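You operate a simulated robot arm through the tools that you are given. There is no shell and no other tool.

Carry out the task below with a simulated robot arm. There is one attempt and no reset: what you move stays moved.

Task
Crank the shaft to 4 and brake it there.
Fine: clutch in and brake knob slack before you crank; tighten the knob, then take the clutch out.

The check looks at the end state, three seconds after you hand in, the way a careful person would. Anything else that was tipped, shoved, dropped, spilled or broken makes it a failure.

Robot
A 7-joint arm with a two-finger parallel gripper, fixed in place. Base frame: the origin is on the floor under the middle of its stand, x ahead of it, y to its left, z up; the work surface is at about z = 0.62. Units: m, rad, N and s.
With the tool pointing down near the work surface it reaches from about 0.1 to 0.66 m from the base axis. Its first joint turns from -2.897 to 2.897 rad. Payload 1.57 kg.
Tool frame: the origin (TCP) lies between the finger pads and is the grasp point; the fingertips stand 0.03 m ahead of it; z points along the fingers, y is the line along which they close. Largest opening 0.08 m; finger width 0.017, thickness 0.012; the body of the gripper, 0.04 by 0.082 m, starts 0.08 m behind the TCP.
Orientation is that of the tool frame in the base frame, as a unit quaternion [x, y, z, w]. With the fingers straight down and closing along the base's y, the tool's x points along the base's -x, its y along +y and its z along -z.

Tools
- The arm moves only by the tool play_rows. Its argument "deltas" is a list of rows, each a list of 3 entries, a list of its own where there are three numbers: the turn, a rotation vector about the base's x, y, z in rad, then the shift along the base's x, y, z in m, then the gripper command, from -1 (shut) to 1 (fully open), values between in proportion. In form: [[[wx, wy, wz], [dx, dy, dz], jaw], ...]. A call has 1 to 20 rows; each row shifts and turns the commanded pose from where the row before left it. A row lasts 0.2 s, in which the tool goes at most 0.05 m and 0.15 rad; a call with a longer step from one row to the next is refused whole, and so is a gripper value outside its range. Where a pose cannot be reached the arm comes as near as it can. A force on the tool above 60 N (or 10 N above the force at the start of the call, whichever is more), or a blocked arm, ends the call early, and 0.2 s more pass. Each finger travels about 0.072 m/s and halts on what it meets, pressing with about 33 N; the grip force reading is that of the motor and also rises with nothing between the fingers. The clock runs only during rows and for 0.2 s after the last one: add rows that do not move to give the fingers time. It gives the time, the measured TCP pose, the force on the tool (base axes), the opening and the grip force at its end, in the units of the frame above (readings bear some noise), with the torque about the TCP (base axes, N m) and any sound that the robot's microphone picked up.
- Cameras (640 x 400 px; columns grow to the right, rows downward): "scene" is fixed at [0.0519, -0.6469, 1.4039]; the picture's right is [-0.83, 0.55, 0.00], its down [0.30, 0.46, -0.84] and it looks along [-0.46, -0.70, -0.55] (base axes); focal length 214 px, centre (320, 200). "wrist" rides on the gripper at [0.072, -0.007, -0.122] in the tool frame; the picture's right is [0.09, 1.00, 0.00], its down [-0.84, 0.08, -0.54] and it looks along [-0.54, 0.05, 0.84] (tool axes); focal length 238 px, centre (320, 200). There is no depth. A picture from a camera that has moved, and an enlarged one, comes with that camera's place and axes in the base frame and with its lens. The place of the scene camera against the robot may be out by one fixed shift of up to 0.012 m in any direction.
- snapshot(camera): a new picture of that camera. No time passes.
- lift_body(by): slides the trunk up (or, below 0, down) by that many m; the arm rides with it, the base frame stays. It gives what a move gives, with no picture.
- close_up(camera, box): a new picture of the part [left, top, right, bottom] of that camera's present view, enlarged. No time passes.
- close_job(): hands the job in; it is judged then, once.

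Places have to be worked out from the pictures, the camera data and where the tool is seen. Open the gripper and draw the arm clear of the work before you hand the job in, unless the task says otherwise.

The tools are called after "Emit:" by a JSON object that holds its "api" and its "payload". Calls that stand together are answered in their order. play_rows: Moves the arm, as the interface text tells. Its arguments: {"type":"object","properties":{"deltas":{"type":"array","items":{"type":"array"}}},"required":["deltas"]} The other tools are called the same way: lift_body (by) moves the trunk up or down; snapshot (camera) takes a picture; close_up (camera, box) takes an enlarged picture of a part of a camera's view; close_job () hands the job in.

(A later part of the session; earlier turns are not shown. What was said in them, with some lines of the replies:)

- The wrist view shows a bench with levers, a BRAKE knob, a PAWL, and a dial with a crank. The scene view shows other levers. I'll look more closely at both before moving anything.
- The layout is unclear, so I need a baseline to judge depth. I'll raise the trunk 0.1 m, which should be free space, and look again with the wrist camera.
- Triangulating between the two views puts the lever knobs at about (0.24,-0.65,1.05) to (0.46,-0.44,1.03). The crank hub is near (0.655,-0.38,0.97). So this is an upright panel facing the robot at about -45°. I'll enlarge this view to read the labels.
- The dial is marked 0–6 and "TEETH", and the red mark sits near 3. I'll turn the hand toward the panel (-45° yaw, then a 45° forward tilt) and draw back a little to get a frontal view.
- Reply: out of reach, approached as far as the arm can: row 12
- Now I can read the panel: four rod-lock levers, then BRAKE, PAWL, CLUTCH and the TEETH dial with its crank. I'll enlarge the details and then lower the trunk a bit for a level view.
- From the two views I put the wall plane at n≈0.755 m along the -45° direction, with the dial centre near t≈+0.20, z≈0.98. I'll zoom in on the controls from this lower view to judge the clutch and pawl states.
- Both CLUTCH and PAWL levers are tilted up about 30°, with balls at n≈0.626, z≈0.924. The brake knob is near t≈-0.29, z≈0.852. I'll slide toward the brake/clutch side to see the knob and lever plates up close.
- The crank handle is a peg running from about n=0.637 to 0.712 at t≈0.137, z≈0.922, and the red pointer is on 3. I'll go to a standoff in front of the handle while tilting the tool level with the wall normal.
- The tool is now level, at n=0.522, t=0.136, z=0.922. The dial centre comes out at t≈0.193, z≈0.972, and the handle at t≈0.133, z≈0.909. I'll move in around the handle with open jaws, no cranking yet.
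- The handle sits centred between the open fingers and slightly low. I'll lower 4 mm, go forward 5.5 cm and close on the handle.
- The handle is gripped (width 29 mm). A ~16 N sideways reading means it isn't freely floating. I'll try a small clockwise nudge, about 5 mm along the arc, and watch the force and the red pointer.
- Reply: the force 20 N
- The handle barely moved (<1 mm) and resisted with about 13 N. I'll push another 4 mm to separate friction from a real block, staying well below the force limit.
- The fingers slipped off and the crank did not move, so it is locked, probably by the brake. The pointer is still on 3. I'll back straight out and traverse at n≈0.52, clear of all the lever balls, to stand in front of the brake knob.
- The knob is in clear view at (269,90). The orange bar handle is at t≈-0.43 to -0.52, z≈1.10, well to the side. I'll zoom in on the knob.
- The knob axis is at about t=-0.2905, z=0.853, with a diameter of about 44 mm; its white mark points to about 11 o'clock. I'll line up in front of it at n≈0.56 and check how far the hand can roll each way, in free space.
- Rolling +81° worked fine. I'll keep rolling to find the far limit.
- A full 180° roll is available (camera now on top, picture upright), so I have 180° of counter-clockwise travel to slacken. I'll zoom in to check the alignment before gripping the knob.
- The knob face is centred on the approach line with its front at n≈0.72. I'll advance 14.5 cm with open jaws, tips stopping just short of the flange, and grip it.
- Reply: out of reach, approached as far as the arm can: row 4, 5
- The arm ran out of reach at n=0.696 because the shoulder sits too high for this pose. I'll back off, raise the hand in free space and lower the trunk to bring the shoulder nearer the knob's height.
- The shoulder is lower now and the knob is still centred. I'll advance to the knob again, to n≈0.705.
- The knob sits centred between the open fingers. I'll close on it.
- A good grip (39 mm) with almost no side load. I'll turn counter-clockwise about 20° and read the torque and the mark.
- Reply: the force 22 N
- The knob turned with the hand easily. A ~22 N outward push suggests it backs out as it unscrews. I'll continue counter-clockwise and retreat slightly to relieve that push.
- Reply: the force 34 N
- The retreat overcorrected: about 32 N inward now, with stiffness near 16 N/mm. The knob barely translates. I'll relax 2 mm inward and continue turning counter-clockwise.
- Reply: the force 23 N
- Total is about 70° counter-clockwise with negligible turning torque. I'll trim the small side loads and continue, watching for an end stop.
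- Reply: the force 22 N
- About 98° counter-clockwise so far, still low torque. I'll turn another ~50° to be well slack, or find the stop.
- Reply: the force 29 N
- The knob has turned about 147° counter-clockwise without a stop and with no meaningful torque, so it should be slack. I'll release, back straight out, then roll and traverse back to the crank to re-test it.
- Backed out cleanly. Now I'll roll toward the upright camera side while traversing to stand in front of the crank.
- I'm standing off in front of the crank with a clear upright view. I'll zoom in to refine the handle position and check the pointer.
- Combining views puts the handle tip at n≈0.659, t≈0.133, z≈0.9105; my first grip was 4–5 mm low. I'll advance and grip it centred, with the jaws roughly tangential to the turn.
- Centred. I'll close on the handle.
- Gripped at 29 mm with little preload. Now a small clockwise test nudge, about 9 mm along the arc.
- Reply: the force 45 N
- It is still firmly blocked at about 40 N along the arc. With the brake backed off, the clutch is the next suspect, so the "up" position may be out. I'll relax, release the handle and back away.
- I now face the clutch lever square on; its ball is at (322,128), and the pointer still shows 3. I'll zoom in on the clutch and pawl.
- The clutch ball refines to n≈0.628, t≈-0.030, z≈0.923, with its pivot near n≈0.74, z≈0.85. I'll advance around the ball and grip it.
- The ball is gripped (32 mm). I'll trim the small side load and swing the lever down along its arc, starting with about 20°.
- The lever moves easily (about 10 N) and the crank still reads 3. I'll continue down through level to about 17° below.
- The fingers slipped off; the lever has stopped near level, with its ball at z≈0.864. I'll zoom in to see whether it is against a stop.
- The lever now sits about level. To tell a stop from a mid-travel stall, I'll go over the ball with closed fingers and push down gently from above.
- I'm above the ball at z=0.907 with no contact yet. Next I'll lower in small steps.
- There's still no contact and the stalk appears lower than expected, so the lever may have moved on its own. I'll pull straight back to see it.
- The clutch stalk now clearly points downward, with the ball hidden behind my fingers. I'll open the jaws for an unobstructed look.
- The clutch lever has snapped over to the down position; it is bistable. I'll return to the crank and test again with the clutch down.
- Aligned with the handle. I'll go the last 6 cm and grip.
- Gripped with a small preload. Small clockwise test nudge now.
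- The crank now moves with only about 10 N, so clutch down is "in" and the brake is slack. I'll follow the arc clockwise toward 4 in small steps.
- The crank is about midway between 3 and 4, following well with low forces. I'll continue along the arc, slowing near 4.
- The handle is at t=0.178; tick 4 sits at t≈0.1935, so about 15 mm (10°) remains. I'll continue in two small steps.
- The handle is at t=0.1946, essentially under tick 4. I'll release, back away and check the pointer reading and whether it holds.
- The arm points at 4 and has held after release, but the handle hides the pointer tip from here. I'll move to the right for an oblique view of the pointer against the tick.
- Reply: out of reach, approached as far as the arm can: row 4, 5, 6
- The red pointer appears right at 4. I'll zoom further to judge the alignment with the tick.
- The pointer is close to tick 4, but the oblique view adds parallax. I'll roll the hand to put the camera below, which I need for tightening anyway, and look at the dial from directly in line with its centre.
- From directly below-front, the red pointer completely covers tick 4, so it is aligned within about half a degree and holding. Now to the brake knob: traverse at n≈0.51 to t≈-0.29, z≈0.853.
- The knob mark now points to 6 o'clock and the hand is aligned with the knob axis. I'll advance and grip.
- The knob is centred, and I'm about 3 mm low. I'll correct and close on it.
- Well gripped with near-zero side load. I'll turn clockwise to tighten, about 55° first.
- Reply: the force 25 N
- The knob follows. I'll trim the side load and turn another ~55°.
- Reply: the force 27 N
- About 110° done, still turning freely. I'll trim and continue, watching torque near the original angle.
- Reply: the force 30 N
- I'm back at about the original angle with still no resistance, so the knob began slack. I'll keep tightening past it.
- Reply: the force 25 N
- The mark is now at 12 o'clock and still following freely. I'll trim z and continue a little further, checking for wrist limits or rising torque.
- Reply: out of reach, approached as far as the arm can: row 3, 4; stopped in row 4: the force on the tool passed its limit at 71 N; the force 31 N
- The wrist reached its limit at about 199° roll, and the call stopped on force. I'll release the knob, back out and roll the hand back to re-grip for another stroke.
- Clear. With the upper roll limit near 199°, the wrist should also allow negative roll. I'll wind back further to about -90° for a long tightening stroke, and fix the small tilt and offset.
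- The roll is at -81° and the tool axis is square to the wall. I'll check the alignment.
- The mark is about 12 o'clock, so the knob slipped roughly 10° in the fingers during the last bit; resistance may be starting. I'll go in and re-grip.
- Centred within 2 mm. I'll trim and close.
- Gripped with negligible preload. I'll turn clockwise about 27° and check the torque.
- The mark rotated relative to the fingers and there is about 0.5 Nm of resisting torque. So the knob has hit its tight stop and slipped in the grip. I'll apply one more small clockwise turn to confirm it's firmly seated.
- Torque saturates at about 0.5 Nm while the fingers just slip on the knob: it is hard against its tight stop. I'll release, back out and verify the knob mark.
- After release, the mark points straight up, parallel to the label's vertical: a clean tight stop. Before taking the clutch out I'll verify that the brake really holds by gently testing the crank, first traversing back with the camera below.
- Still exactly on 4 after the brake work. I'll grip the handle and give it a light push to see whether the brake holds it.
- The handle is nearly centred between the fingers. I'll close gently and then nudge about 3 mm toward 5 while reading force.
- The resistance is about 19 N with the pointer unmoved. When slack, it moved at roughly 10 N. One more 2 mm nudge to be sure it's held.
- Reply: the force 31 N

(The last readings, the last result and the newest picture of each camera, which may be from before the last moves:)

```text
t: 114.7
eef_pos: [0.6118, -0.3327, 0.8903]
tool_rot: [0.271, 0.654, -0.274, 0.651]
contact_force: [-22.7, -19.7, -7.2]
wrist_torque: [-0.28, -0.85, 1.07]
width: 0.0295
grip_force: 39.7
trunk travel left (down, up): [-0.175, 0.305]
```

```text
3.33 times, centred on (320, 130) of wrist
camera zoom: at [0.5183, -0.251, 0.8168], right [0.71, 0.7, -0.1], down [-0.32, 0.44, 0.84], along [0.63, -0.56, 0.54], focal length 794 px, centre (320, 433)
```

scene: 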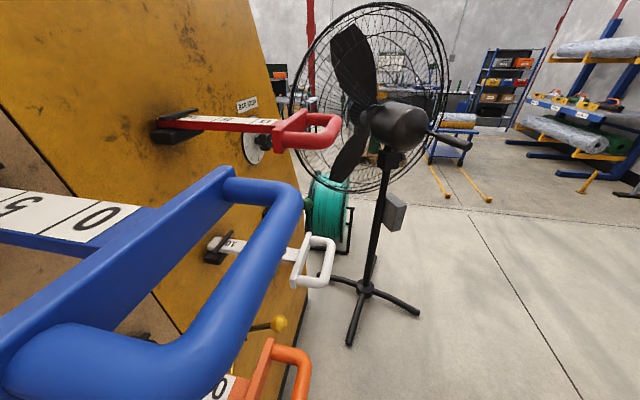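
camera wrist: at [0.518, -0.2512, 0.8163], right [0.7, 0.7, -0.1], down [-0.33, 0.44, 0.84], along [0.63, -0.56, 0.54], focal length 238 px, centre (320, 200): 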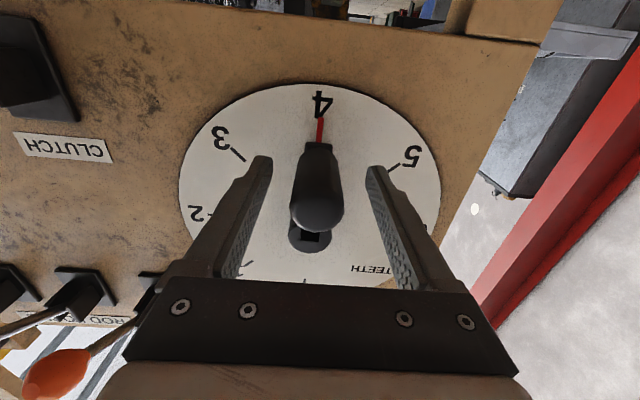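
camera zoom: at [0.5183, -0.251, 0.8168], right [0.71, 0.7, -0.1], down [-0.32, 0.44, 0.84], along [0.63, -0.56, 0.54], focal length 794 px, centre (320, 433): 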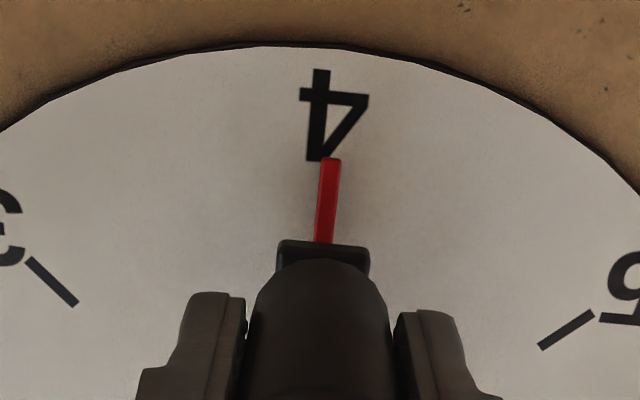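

At 30 N the pointer hasn't budged from 4, so the brake holds. I'll relax, release, back away, and roll camera-up while moving to the clutch for the last step.

Emit:
{"api": "play_rows", "payload": {"deltas": [[[0, 0, 0], [-0.0021, -0.0021, 0], -1], [[0, 0, 0], [-0.0014, -0.0014, 0], -1], [[0, 0, 0], [0, 0, 0], 0.6], [[0, 0, 0], [0, 0, 0], 0.8], [[0, 0, 0], [0, 0, 0], 0.8], [[0, 0, 0], [-0.0185, 0.0185, 0], 0.8], [[0, 0, 0], [-0.0185, 0.0185, 0], 0.8], [[0, 0, 0], [-0.0185, 0.0185, 0], 0.8], [[0, 0, 0], [-0.0185, 0.0185, 0], 0.8], [[0, 0, 0], [-0.0185, 0.0185, 0], 0.8], [[0, 0, 0], [-0.0185, 0.0185, 0], 0.8]]}}

Emit:
{"api": "close_up", "payload": {"camera": "wrist", "box": [280, 50, 360, 130]}}

Emit:
{"api": "play_rows", "payload": {"deltas": [[[0.1047, -0.1047, 0], [-0.0075, -0.0075, 0], 1], [[0.1047, -0.1047, 0], [-0.0075, -0.0075, 0], 1], [[0.1047, -0.1047, 0], [-0.0075, -0.0075, 0], 1], [[0.1047, -0.1047, 0], [-0.0075, -0.0075, 0], 1], [[0.1047, -0.1047, 0], [-0.0075, -0.0075, 0], 1], [[0.1047, -0.1047, 0], [-0.0075, -0.0075, 0], 1], [[0.1047, -0.1047, 0], [-0.0075, -0.0075, 0], 1], [[0.1047, -0.1047, 0], [-0.0075, -0.0075, 0], 1], [[0.1047, -0.1047, 0], [-0.0075, -0.0075, 0], 1], [[0.1047, -0.1047, 0], [-0.0075, -0.0075, 0], 1], [[0.1047, -0.1047, 0], [-0.0075, -0.0075, 0], 1], [[0.1047, -0.1047, 0], [-0.0075, -0.0075, 0], 1], [[0.1047, -0.1047, 0], [-0.0075, -0.0075, 0], 1], [[0.1047, -0.1047, 0], [-0.0075, -0.0075, 0], 1], [[0.1047, -0.1047, 0], [-0.0075, -0.0075, 0], 1], [[0.1047, -0.1047, 0], [-0.0075, -0.0075, 0], 1], [[0.1047, -0.1047, 0], [-0.0075, -0.0075, 0], 1], [[0.1047, -0.1047, 0], [-0.0075, -0.0075, 0], 1], [[0.1047, -0.1047, 0], [-0.0075, -0.0075, 0], 1], [[0.1047, -0.1047, 0], [-0.0075, -0.0075, 0], 1]]}}

Emit:
{"api": "snapshot", "payload": {"camera": "wrist"}}

```text
t: 117.1
eef_pos: [0.4964, -0.2244, 0.8911]
tool_rot: [0.268, 0.654, -0.273, 0.652]
contact_force: [0.6, -0.2, -0.5]
wrist_torque: [-0.02, 0.02, 0.01]
width: 0.0722
grip_force: 0.0
trunk travel left (down, up): [-0.175, 0.305]
```

```text
5.00 times, centred on (320, 90) of wrist
camera zoom: at [0.4045, -0.1432, 0.8187], right [0.7, 0.7, -0.1], down [-0.32, 0.44, 0.84], along [0.63, -0.56, 0.54], focal length 1192 px, centre (320, 750)
```

zoom: 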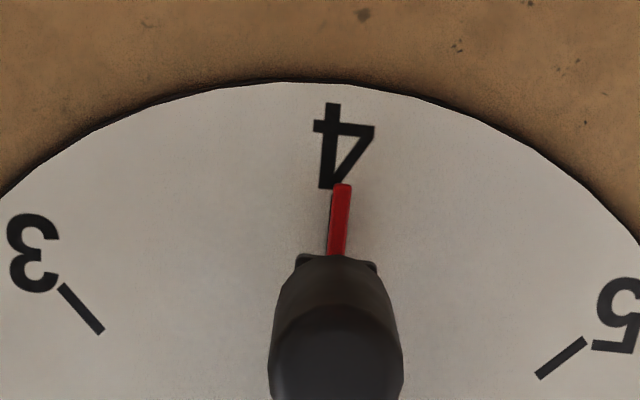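

```text
t: 121.3
eef_pos: [0.3485, -0.3724, 0.8921]
tool_rot: [0.675, -0.21, 0.626, 0.33]
contact_force: [0.1, -0.5, -0.3]
wrist_torque: [0.01, -0.01, -0.02]
width: 0.0798
grip_force: 0.0
trunk travel left (down, up): [-0.175, 0.305]
```

```text
taken
camera wrist: at [0.2745, -0.2718, 0.9612], right [-0.68, -0.68, 0.27], down [-0.54, 0.22, -0.81], along [0.49, -0.7, -0.52], focal length 238 px, centre (320, 200)
```

wrist: 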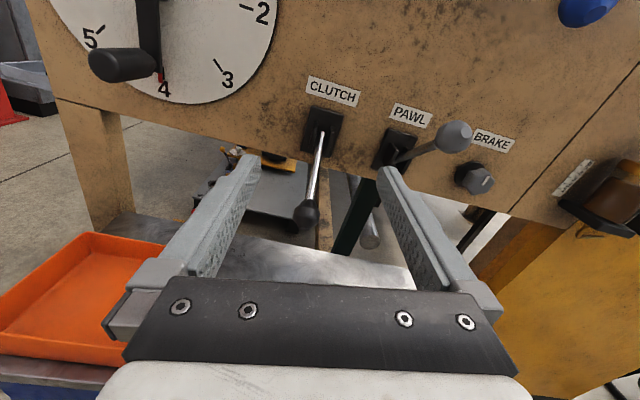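

The pointer still reads 4. The clutch ball (down) is at n≈0.628, t≈-0.030, z≈0.788. I'll square up the roll, shift over and lower to the ball's height at n≈0.51.

Emit:
{"api": "play_rows", "payload": {"deltas": [[[0.1, -0.1, 0], [-0.0092, -0.0092, -0.02], 1], [[0.02, -0.02, 0], [0, 0, -0.03], 1], [[0, 0, 0], [0, 0, -0.03], 1], [[0, 0, 0], [0, 0, -0.024], 1], [[0, 0, 0], [0, 0, 0], 1]]}}

Emit:
{"api": "snapshot", "payload": {"camera": "wrist"}}

```text
t: 122.5
eef_pos: [0.3388, -0.3793, 0.7868]
tool_rot: [0.656, -0.265, 0.651, 0.275]
contact_force: [-0.8, 0.1, 0.0]
wrist_torque: [-0.02, 0.01, 0.0]
width: 0.0803
grip_force: 0.0
trunk travel left (down, up): [-0.175, 0.305]
```

```text
taken
camera wrist: at [0.2579, -0.2881, 0.8579], right [-0.7, -0.7, 0.11], down [-0.45, 0.32, -0.84], along [0.55, -0.64, -0.54], focal length 238 px, centre (320, 200)
```

wrist: 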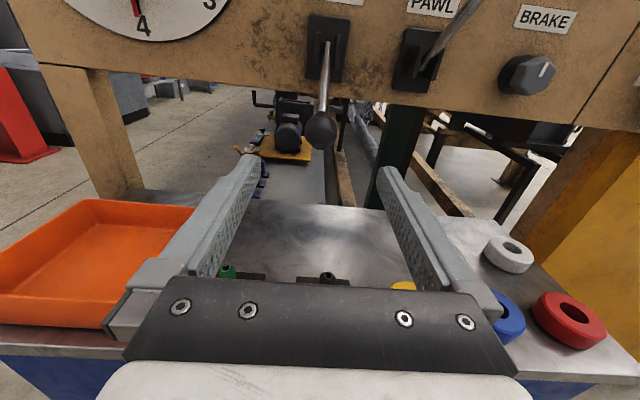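

The ball lies dead ahead on the approach line and the bench pins are well below. I'll advance and grip the ball.

Emit:
{"api": "play_rows", "payload": {"deltas": [[[0, 0, 0], [0.0154, -0.0168, 0.0015], 1], [[0, 0, 0], [0.0161, -0.0161, 0], 1], [[0, 0, 0], [0.0161, -0.0161, 0], 1], [[0, 0, 0], [0.0161, -0.0161, 0], 1], [[0, 0, 0], [0.0161, -0.0161, 0], 1], [[0, 0, 0], [0, 0, 0], 0], [[0, 0, 0], [0, 0, 0], -1], [[0, 0, 0], [0, 0, 0], -1], [[0, 0, 0], [0, 0, 0], -1]]}}

Emit:
{"api": "snapshot", "payload": {"camera": "wrist"}}

```text
t: 124.5
eef_pos: [0.4178, -0.4617, 0.788]
tool_rot: [0.656, -0.264, 0.651, 0.274]
contact_force: [18.6, 8.5, 0.3]
wrist_torque: [0.23, 0.11, 0.17]
width: 0.0321
grip_force: 40.5
trunk travel left (down, up): [-0.175, 0.305]
```

```text
taken
camera wrist: at [0.3367, -0.3697, 0.8581], right [-0.7, -0.71, 0.11], down [-0.45, 0.32, -0.84], along [0.56, -0.63, -0.54], focal length 238 px, centre (320, 200)
```

wrist: 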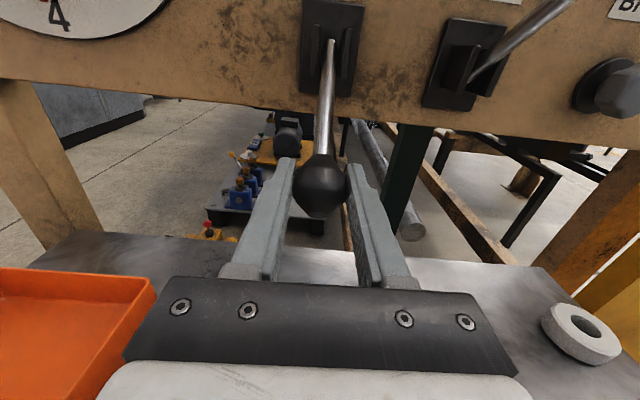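

Gripped (32 mm). I'll trim the side load and swing the lever up along its arc, the first 20°.

Emit:
{"api": "play_rows", "payload": {"deltas": [[[0, 0, 0], [0.0007, 0.0007, 0], -1], [[0, 0, 0], [-0.0035, 0.0035, 0.0103], -1], [[0, 0, 0], [-0.0035, 0.0035, 0.0103], -1], [[0, 0, 0], [-0.0022, 0.0022, 0.011], -1], [[0, 0, 0], [-0.0022, 0.0022, 0.011], -1], [[0, 0, 0], [0, 0, 0], -1]]}}

Emit:
{"api": "snapshot", "payload": {"camera": "wrist"}}

```text
t: 125.9
eef_pos: [0.4069, -0.4501, 0.8293]
tool_rot: [0.657, -0.265, 0.65, 0.274]
contact_force: [10.3, 14.8, -13.9]
wrist_torque: [0.78, 0.84, 0.11]
width: 0.0322
grip_force: 40.4
trunk travel left (down, up): [-0.175, 0.305]
```

```text
taken
camera wrist: at [0.3259, -0.3581, 0.9008], right [-0.7, -0.7, 0.11], down [-0.45, 0.32, -0.83], along [0.55, -0.63, -0.54], focal length 238 px, centre (320, 200)
```

wrist: 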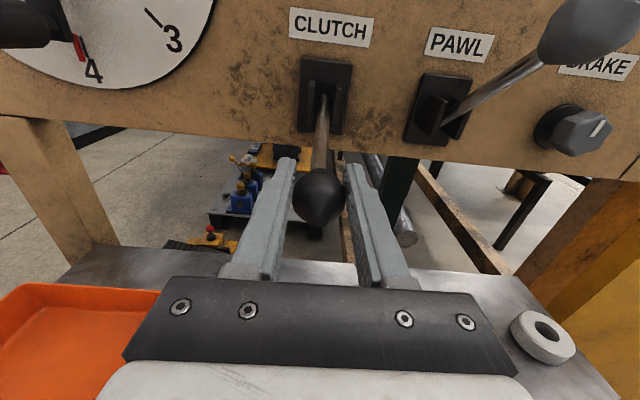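

The lever follows well. I'll continue up through level.

Emit:
{"api": "play_rows", "payload": {"deltas": [[[0, 0, 0], [0.0006, 0.0006, 0], -1], [[0, 0, 0], [-0.0008, 0.0008, 0.0113], -1], [[0, 0, 0], [-0.0008, 0.0008, 0.0113], -1], [[0, 0, 0], [0.0006, -0.0006, 0.0114], -1], [[0, 0, 0], [0.0006, -0.0006, 0.0114], -1], [[0, 0, 0], [0, 0, 0], -1]]}}

Emit:
{"api": "snapshot", "payload": {"camera": "wrist"}}

```text
t: 127.3
eef_pos: [0.4064, -0.4512, 0.8768]
tool_rot: [0.655, -0.265, 0.651, 0.277]
contact_force: [0.6, 1.3, 0.2]
wrist_torque: [0.0, 0.02, 0.01]
width: 0.0001
grip_force: 21.2
trunk travel left (down, up): [-0.175, 0.305]
```

```text
taken
camera wrist: at [0.3245, -0.3589, 0.9482], right [-0.7, -0.7, 0.11], down [-0.45, 0.32, -0.84], along [0.55, -0.64, -0.54], focal length 238 px, centre (320, 200)
```

wrist: 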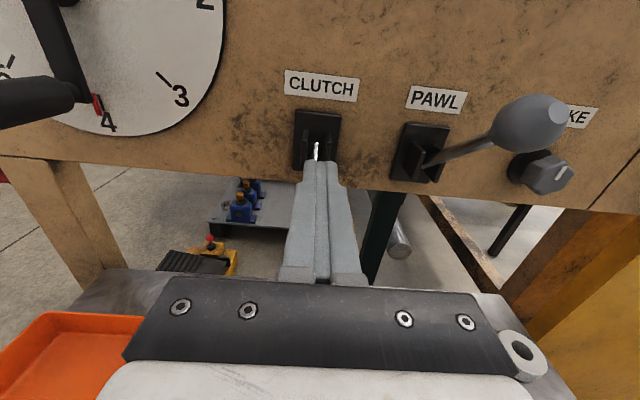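

The grip slipped at the over-centre point and the lever dropped back down; the pointer is still at 4. I'll instead cradle the ball from below on slightly parted fingers and push it up.

Emit:
{"api": "play_rows", "payload": {"deltas": [[[0, 0, 0], [-0.0153, 0.0153, 0], -1], [[0, 0, 0], [-0.0153, 0.0153, 0], -1], [[0, 0, 0], [-0.0153, 0.0153, 0], -0.5], [[0, 0, 0], [0, 0, -0.033], -0.5], [[0, 0, 0], [0, 0, -0.033], -0.5], [[0, 0, 0], [0, 0, -0.033], -0.5], [[0, 0, 0], [0, 0, -0.033], -0.5], [[0, 0, 0], [0, 0, 0], -0.5]]}}

Emit:
{"api": "snapshot", "payload": {"camera": "wrist"}}

```text
t: 129.1
eef_pos: [0.3616, -0.4038, 0.7434]
tool_rot: [0.655, -0.265, 0.652, 0.276]
contact_force: [-0.2, 0.5, -0.7]
wrist_torque: [0.0, -0.02, 0.0]
width: 0.0202
grip_force: 0.0
trunk travel left (down, up): [-0.175, 0.305]
```

```text
taken
camera wrist: at [0.2794, -0.3128, 0.8152], right [-0.7, -0.7, 0.11], down [-0.45, 0.32, -0.84], along [0.55, -0.64, -0.54], focal length 238 px, centre (320, 200)
```

wrist: 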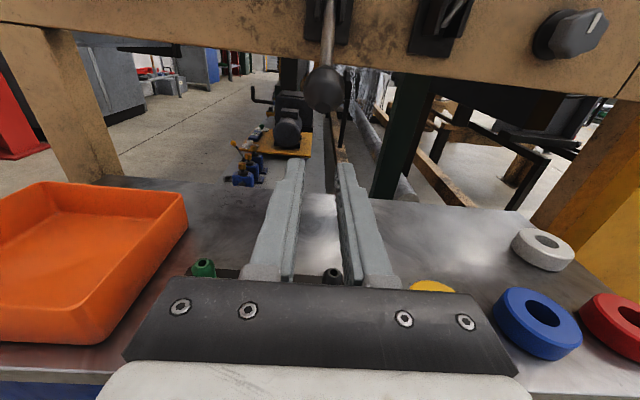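

The fingers are below and in front of the ball with good clearance to the bench pins. I'll slide forward under the ball, shifting 2 mm right.

Emit:
{"api": "play_rows", "payload": {"deltas": [[[0, 0, 0], [0.0161, -0.0189, 0], -0.5], [[0, 0, 0], [0.01745, -0.01745, 0], -0.5], [[0, 0, 0], [0.01745, -0.01745, 0], -0.5], [[0, 0, 0], [0, 0, 0.01], -0.5], [[0, 0, 0], [0, 0, 0.01], -0.5], [[0, 0, 0], [0, 0, 0], -0.5]]}}

Emit:
{"api": "snapshot", "payload": {"camera": "wrist"}}

```text
t: 130.5
eef_pos: [0.4122, -0.4592, 0.7623]
tool_rot: [0.656, -0.266, 0.651, 0.276]
contact_force: [0.5, 0.1, -3.6]
wrist_torque: [0.0, 0.05, -0.02]
width: 0.0204
grip_force: 0.6
trunk travel left (down, up): [-0.175, 0.305]
```

```text
taken
camera wrist: at [0.3311, -0.3677, 0.8345], right [-0.7, -0.7, 0.11], down [-0.45, 0.32, -0.83], along [0.55, -0.64, -0.54], focal length 238 px, centre (320, 200)
```

wrist: 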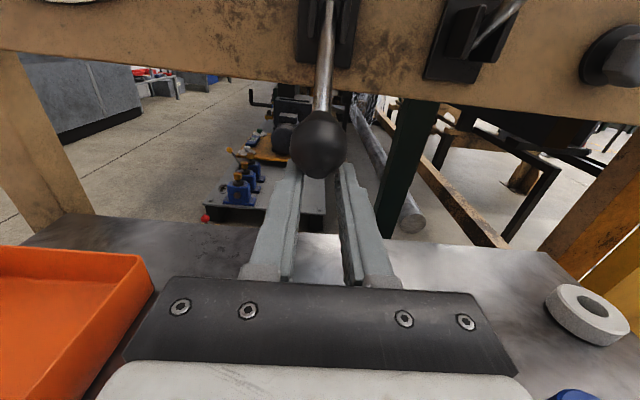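

The ball is just touching the fingers (about 4 N). Now push upward steadily.

Emit:
{"api": "play_rows", "payload": {"deltas": [[[0, 0, 0], [0, 0, 0.012], -0.5], [[0, 0, 0], [0, 0, 0.012], -0.5], [[0, 0, 0], [0, 0, 0.012], -0.5], [[0, 0, 0], [0, 0, 0.012], -0.5], [[0, 0, 0], [0, 0, 0], -0.5]]}}

Emit:
{"api": "snapshot", "payload": {"camera": "wrist"}}

```text
t: 131.7
eef_pos: [0.4133, -0.4586, 0.8103]
tool_rot: [0.655, -0.266, 0.651, 0.277]
contact_force: [4.1, 3.7, -2.3]
wrist_torque: [-0.11, 0.07, -0.1]
width: 0.0247
grip_force: 3.0
trunk travel left (down, up): [-0.175, 0.305]
```

```text
taken
camera wrist: at [0.3312, -0.3667, 0.8818], right [-0.7, -0.7, 0.11], down [-0.45, 0.32, -0.84], along [0.55, -0.64, -0.54], focal length 238 px, centre (320, 200)
```

wrist: 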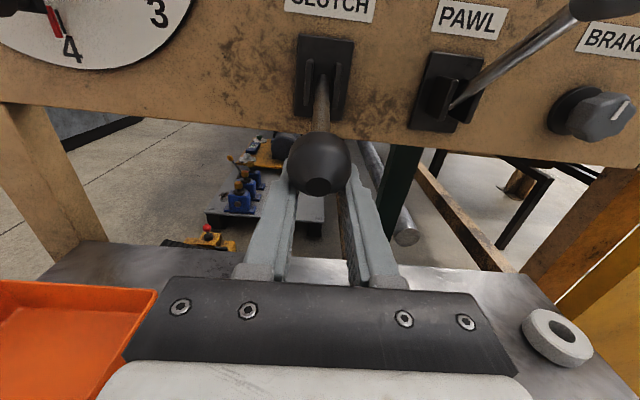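

The ball is wedging the fingers apart slightly (25 mm). I'll narrow the gap for a firmer cradle and continue raising.

Emit:
{"api": "play_rows", "payload": {"deltas": [[[0, 0, 0], [0, 0, 0], -0.8], [[0, 0, 0], [0, 0, 0.01], -0.8], [[0, 0, 0], [0, 0, 0.01], -0.8], [[0, 0, 0], [0, 0, 0.01], -0.8], [[0, 0, 0], [0, 0, 0], -0.8]]}}

Emit:
{"api": "snapshot", "payload": {"camera": "wrist"}}

```text
t: 132.9
eef_pos: [0.413, -0.4604, 0.8412]
tool_rot: [0.655, -0.265, 0.651, 0.276]
contact_force: [-0.4, 1.0, 0.0]
wrist_torque: [-0.01, 0.04, 0.03]
width: 0.008
grip_force: 0.1
trunk travel left (down, up): [-0.175, 0.305]
```

```text
taken
camera wrist: at [0.3306, -0.3675, 0.9123], right [-0.7, -0.7, 0.11], down [-0.45, 0.32, -0.84], along [0.55, -0.64, -0.54], focal length 238 px, centre (320, 200)
```

wrist: 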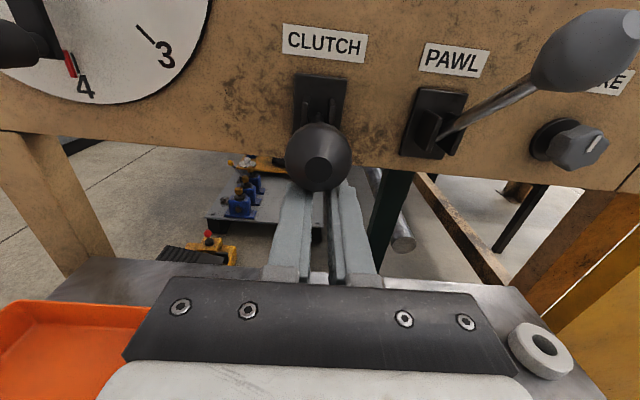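

The ball is now about level (z≈0.865) and no longer loading the fingers; it may be swinging over on its own. I'll follow it upward.

Emit:
{"api": "play_rows", "payload": {"deltas": [[[0, 0, 0], [0, 0, 0.012], -0.8], [[0, 0, 0], [0, 0, 0.012], -0.8], [[0, 0, 0], [0, 0, 0.012], -0.8], [[0, 0, 0], [0, 0, 0], -0.8]]}}

Emit:
{"api": "snapshot", "payload": {"camera": "wrist"}}

```text
t: 133.9
eef_pos: [0.4145, -0.4589, 0.8788]
tool_rot: [0.655, -0.267, 0.651, 0.276]
contact_force: [-0.3, 0.0, -0.5]
wrist_torque: [-0.04, -0.01, 0.01]
width: 0.008
grip_force: 0.0
trunk travel left (down, up): [-0.175, 0.305]
```

```text
taken
camera wrist: at [0.3311, -0.3666, 0.95], right [-0.7, -0.7, 0.11], down [-0.45, 0.32, -0.84], along [0.55, -0.64, -0.54], focal length 238 px, centre (320, 200)
```

wrist: 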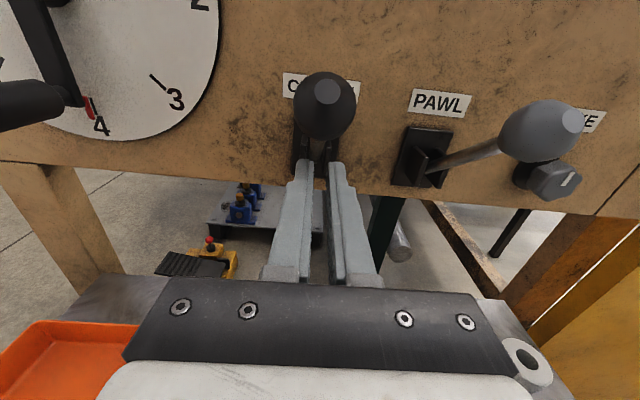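

The clutch lever has snapped fully up to its original out position (ball z≈0.923). I'll withdraw straight back and open the gripper for the final checks.

Emit:
{"api": "play_rows", "payload": {"deltas": [[[0, 0, 0], [-0.019, 0.019, 0], -0.8], [[0, 0, 0], [-0.019, 0.019, 0], -0.8], [[0, 0, 0], [-0.019, 0.019, 0], -0.8], [[0, 0, 0], [-0.019, 0.019, 0.01], 1], [[0, 0, 0], [0, 0, 0.01], 1], [[0, 0, 0], [0, 0, 0], 1], [[0, 0, 0], [0, 0, 0], 1]]}}

Emit:
{"api": "snapshot", "payload": {"camera": "wrist"}}

Emit:
{"api": "close_up", "payload": {"camera": "wrist", "box": [80, 0, 270, 160]}}

Emit:
{"api": "close_up", "payload": {"camera": "wrist", "box": [290, 80, 530, 210]}}

```text
t: 135.5
eef_pos: [0.3359, -0.3828, 0.8974]
tool_rot: [0.655, -0.266, 0.651, 0.277]
contact_force: [-0.1, -0.2, 0.6]
wrist_torque: [0.02, -0.03, 0.0]
width: 0.08
grip_force: 0.2
trunk travel left (down, up): [-0.175, 0.305]
```

```text
taken
camera wrist: at [0.2547, -0.2911, 0.9685], right [-0.7, -0.7, 0.11], down [-0.45, 0.32, -0.84], along [0.55, -0.64, -0.54], focal length 238 px, centre (320, 200)
```

wrist: 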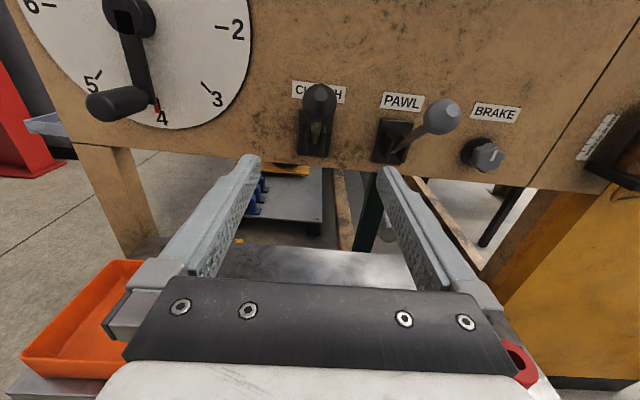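

```text
2.50 times, centred on (175, 80) of wrist
camera zoom: at [0.2547, -0.2911, 0.9685], right [-0.7, -0.7, 0.11], down [-0.45, 0.32, -0.84], along [0.55, -0.64, -0.54], focal length 596 px, centre (682, 500)
```

zoom: 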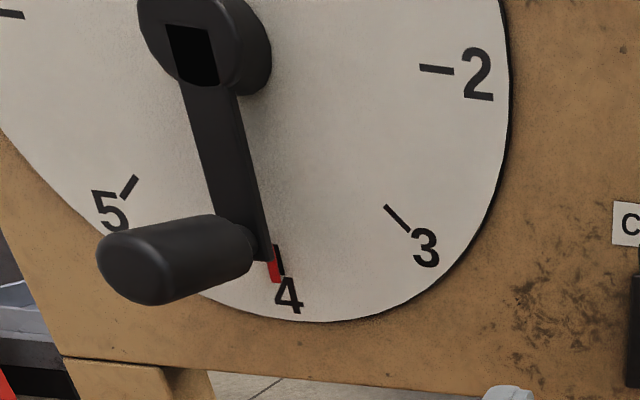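

```text
2.67 times, centred on (410, 145) of wrist
camera zoom: at [0.2547, -0.2911, 0.9685], right [-0.7, -0.7, 0.11], down [-0.45, 0.32, -0.84], along [0.55, -0.64, -0.54], focal length 636 px, centre (80, 347)
```

zoom: 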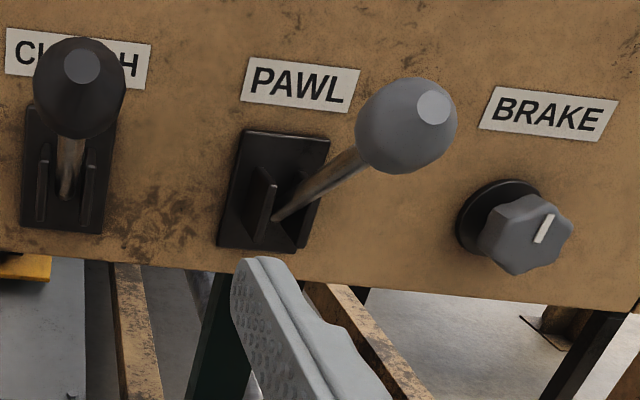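

Pointer on 4, brake mark straight up, clutch up (out), pawl untouched. I'll draw the arm back a bit more, wait a few seconds, and confirm nothing drifts.

Emit:
{"api": "play_rows", "payload": {"deltas": [[[0, 0, 0], [-0.012, 0.012, 0.01], 1], [[0, 0, 0], [-0.012, 0.012, 0.01], 1], [[0, 0, 0], [-0.012, 0.012, 0.01], 1], [[0, 0, 0], [0, 0, 0], 1], [[0, 0, 0], [0, 0, 0], 1], [[0, 0, 0], [0, 0, 0], 1], [[0, 0, 0], [0, 0, 0], 1], [[0, 0, 0], [0, 0, 0], 1], [[0, 0, 0], [0, 0, 0], 1], [[0, 0, 0], [0, 0, 0], 1], [[0, 0, 0], [0, 0, 0], 1], [[0, 0, 0], [0, 0, 0], 1], [[0, 0, 0], [0, 0, 0], 1], [[0, 0, 0], [0, 0, 0], 1], [[0, 0, 0], [0, 0, 0], 1], [[0, 0, 0], [0, 0, 0], 1], [[0, 0, 0], [0, 0, 0], 1], [[0, 0, 0], [0, 0, 0], 1]]}}

Emit:
{"api": "snapshot", "payload": {"camera": "wrist"}}

Emit:
{"api": "close_up", "payload": {"camera": "wrist", "box": [100, 20, 240, 160]}}

Emit:
{"api": "snapshot", "payload": {"camera": "scene"}}

```text
t: 139.3
eef_pos: [0.3202, -0.3703, 0.9122]
tool_rot: [0.655, -0.265, 0.652, 0.275]
contact_force: [0.0, 0.6, 0.8]
wrist_torque: [0.0, 0.0, 0.03]
width: 0.0802
grip_force: 0.1
out of reach, approached as far as the arm can: row 2, 3
trunk travel left (down, up): [-0.175, 0.305]
```

```text
taken
camera wrist: at [0.2379, -0.2783, 0.9839], right [-0.7, -0.7, 0.11], down [-0.45, 0.32, -0.84], along [0.55, -0.64, -0.54], focal length 238 px, centre (320, 200)
```

wrist: 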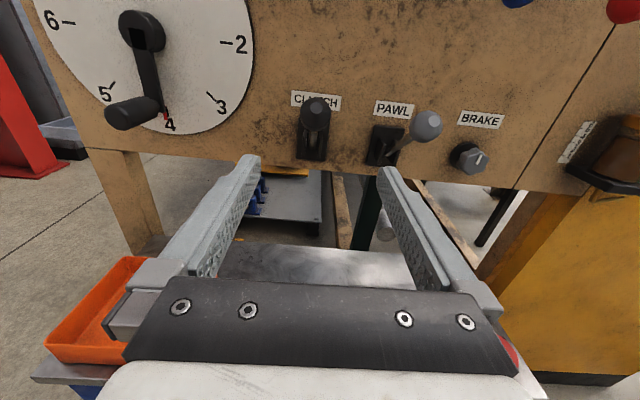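

```text
2.86 times, centred on (170, 90) of wrist
camera zoom: at [0.2379, -0.2783, 0.9839], right [-0.7, -0.7, 0.11], down [-0.45, 0.32, -0.84], along [0.55, -0.64, -0.54], focal length 681 px, centre (749, 514)
```

zoom: 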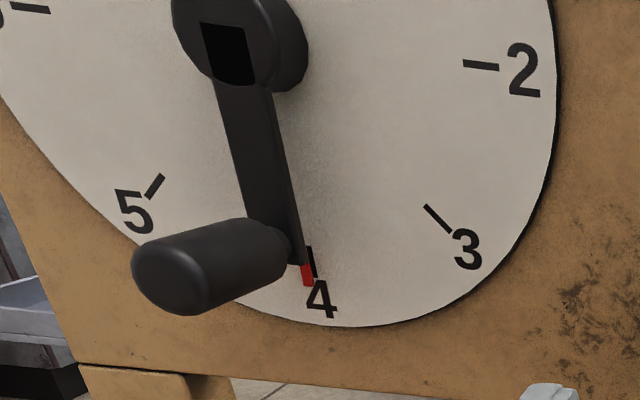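

```text
taken
```

scene: 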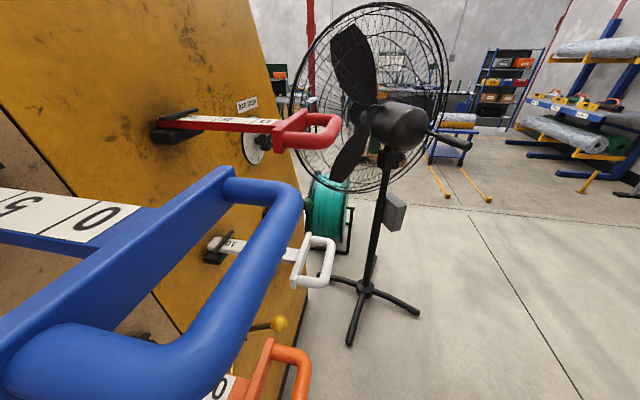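

After about 4 s the shaft still reads 4. The brake is on its tight stop (held against a 30 N test push), and the clutch is back up (out). Nothing else has moved, the gripper is open and the arm is clear, so I'm handing in.

Emit:
{"api": "close_job", "payload": {}}

```text
The job is handed in.
```

I've handed the job in with the shaft on 4, the brake tight and the clutch out.

- **Shaft:** the red pointer covers the 4 tick, as close as I can read it. It had not drifted when I checked about 4 s later.
- **Brake:** the knob is hard against its clockwise stop. With the clutch still in, a 30 N push on the crank did not move the pointer.
- **Clutch:** nothing on the lever marks in or out, so I worked it out by testing. The crank was locked with the lever up and turned freely with it down. I took down as in, cranked with the lever there, and put it back up at the end.
- **Order:** I cranked with the clutch in and the knob slack. I then tightened the knob and took the clutch out last.

Early on I tested the crank with the lever still up. It stayed locked, and the fingers slipped off the handle without moving it. The fingers also slipped off the clutch ball once in each direction, but the lever still ended fully over.

I didn't touch the pawl or the rod locks, and I saw nothing knocked or shifted. The gripper is open and the arm is clear of the panel.
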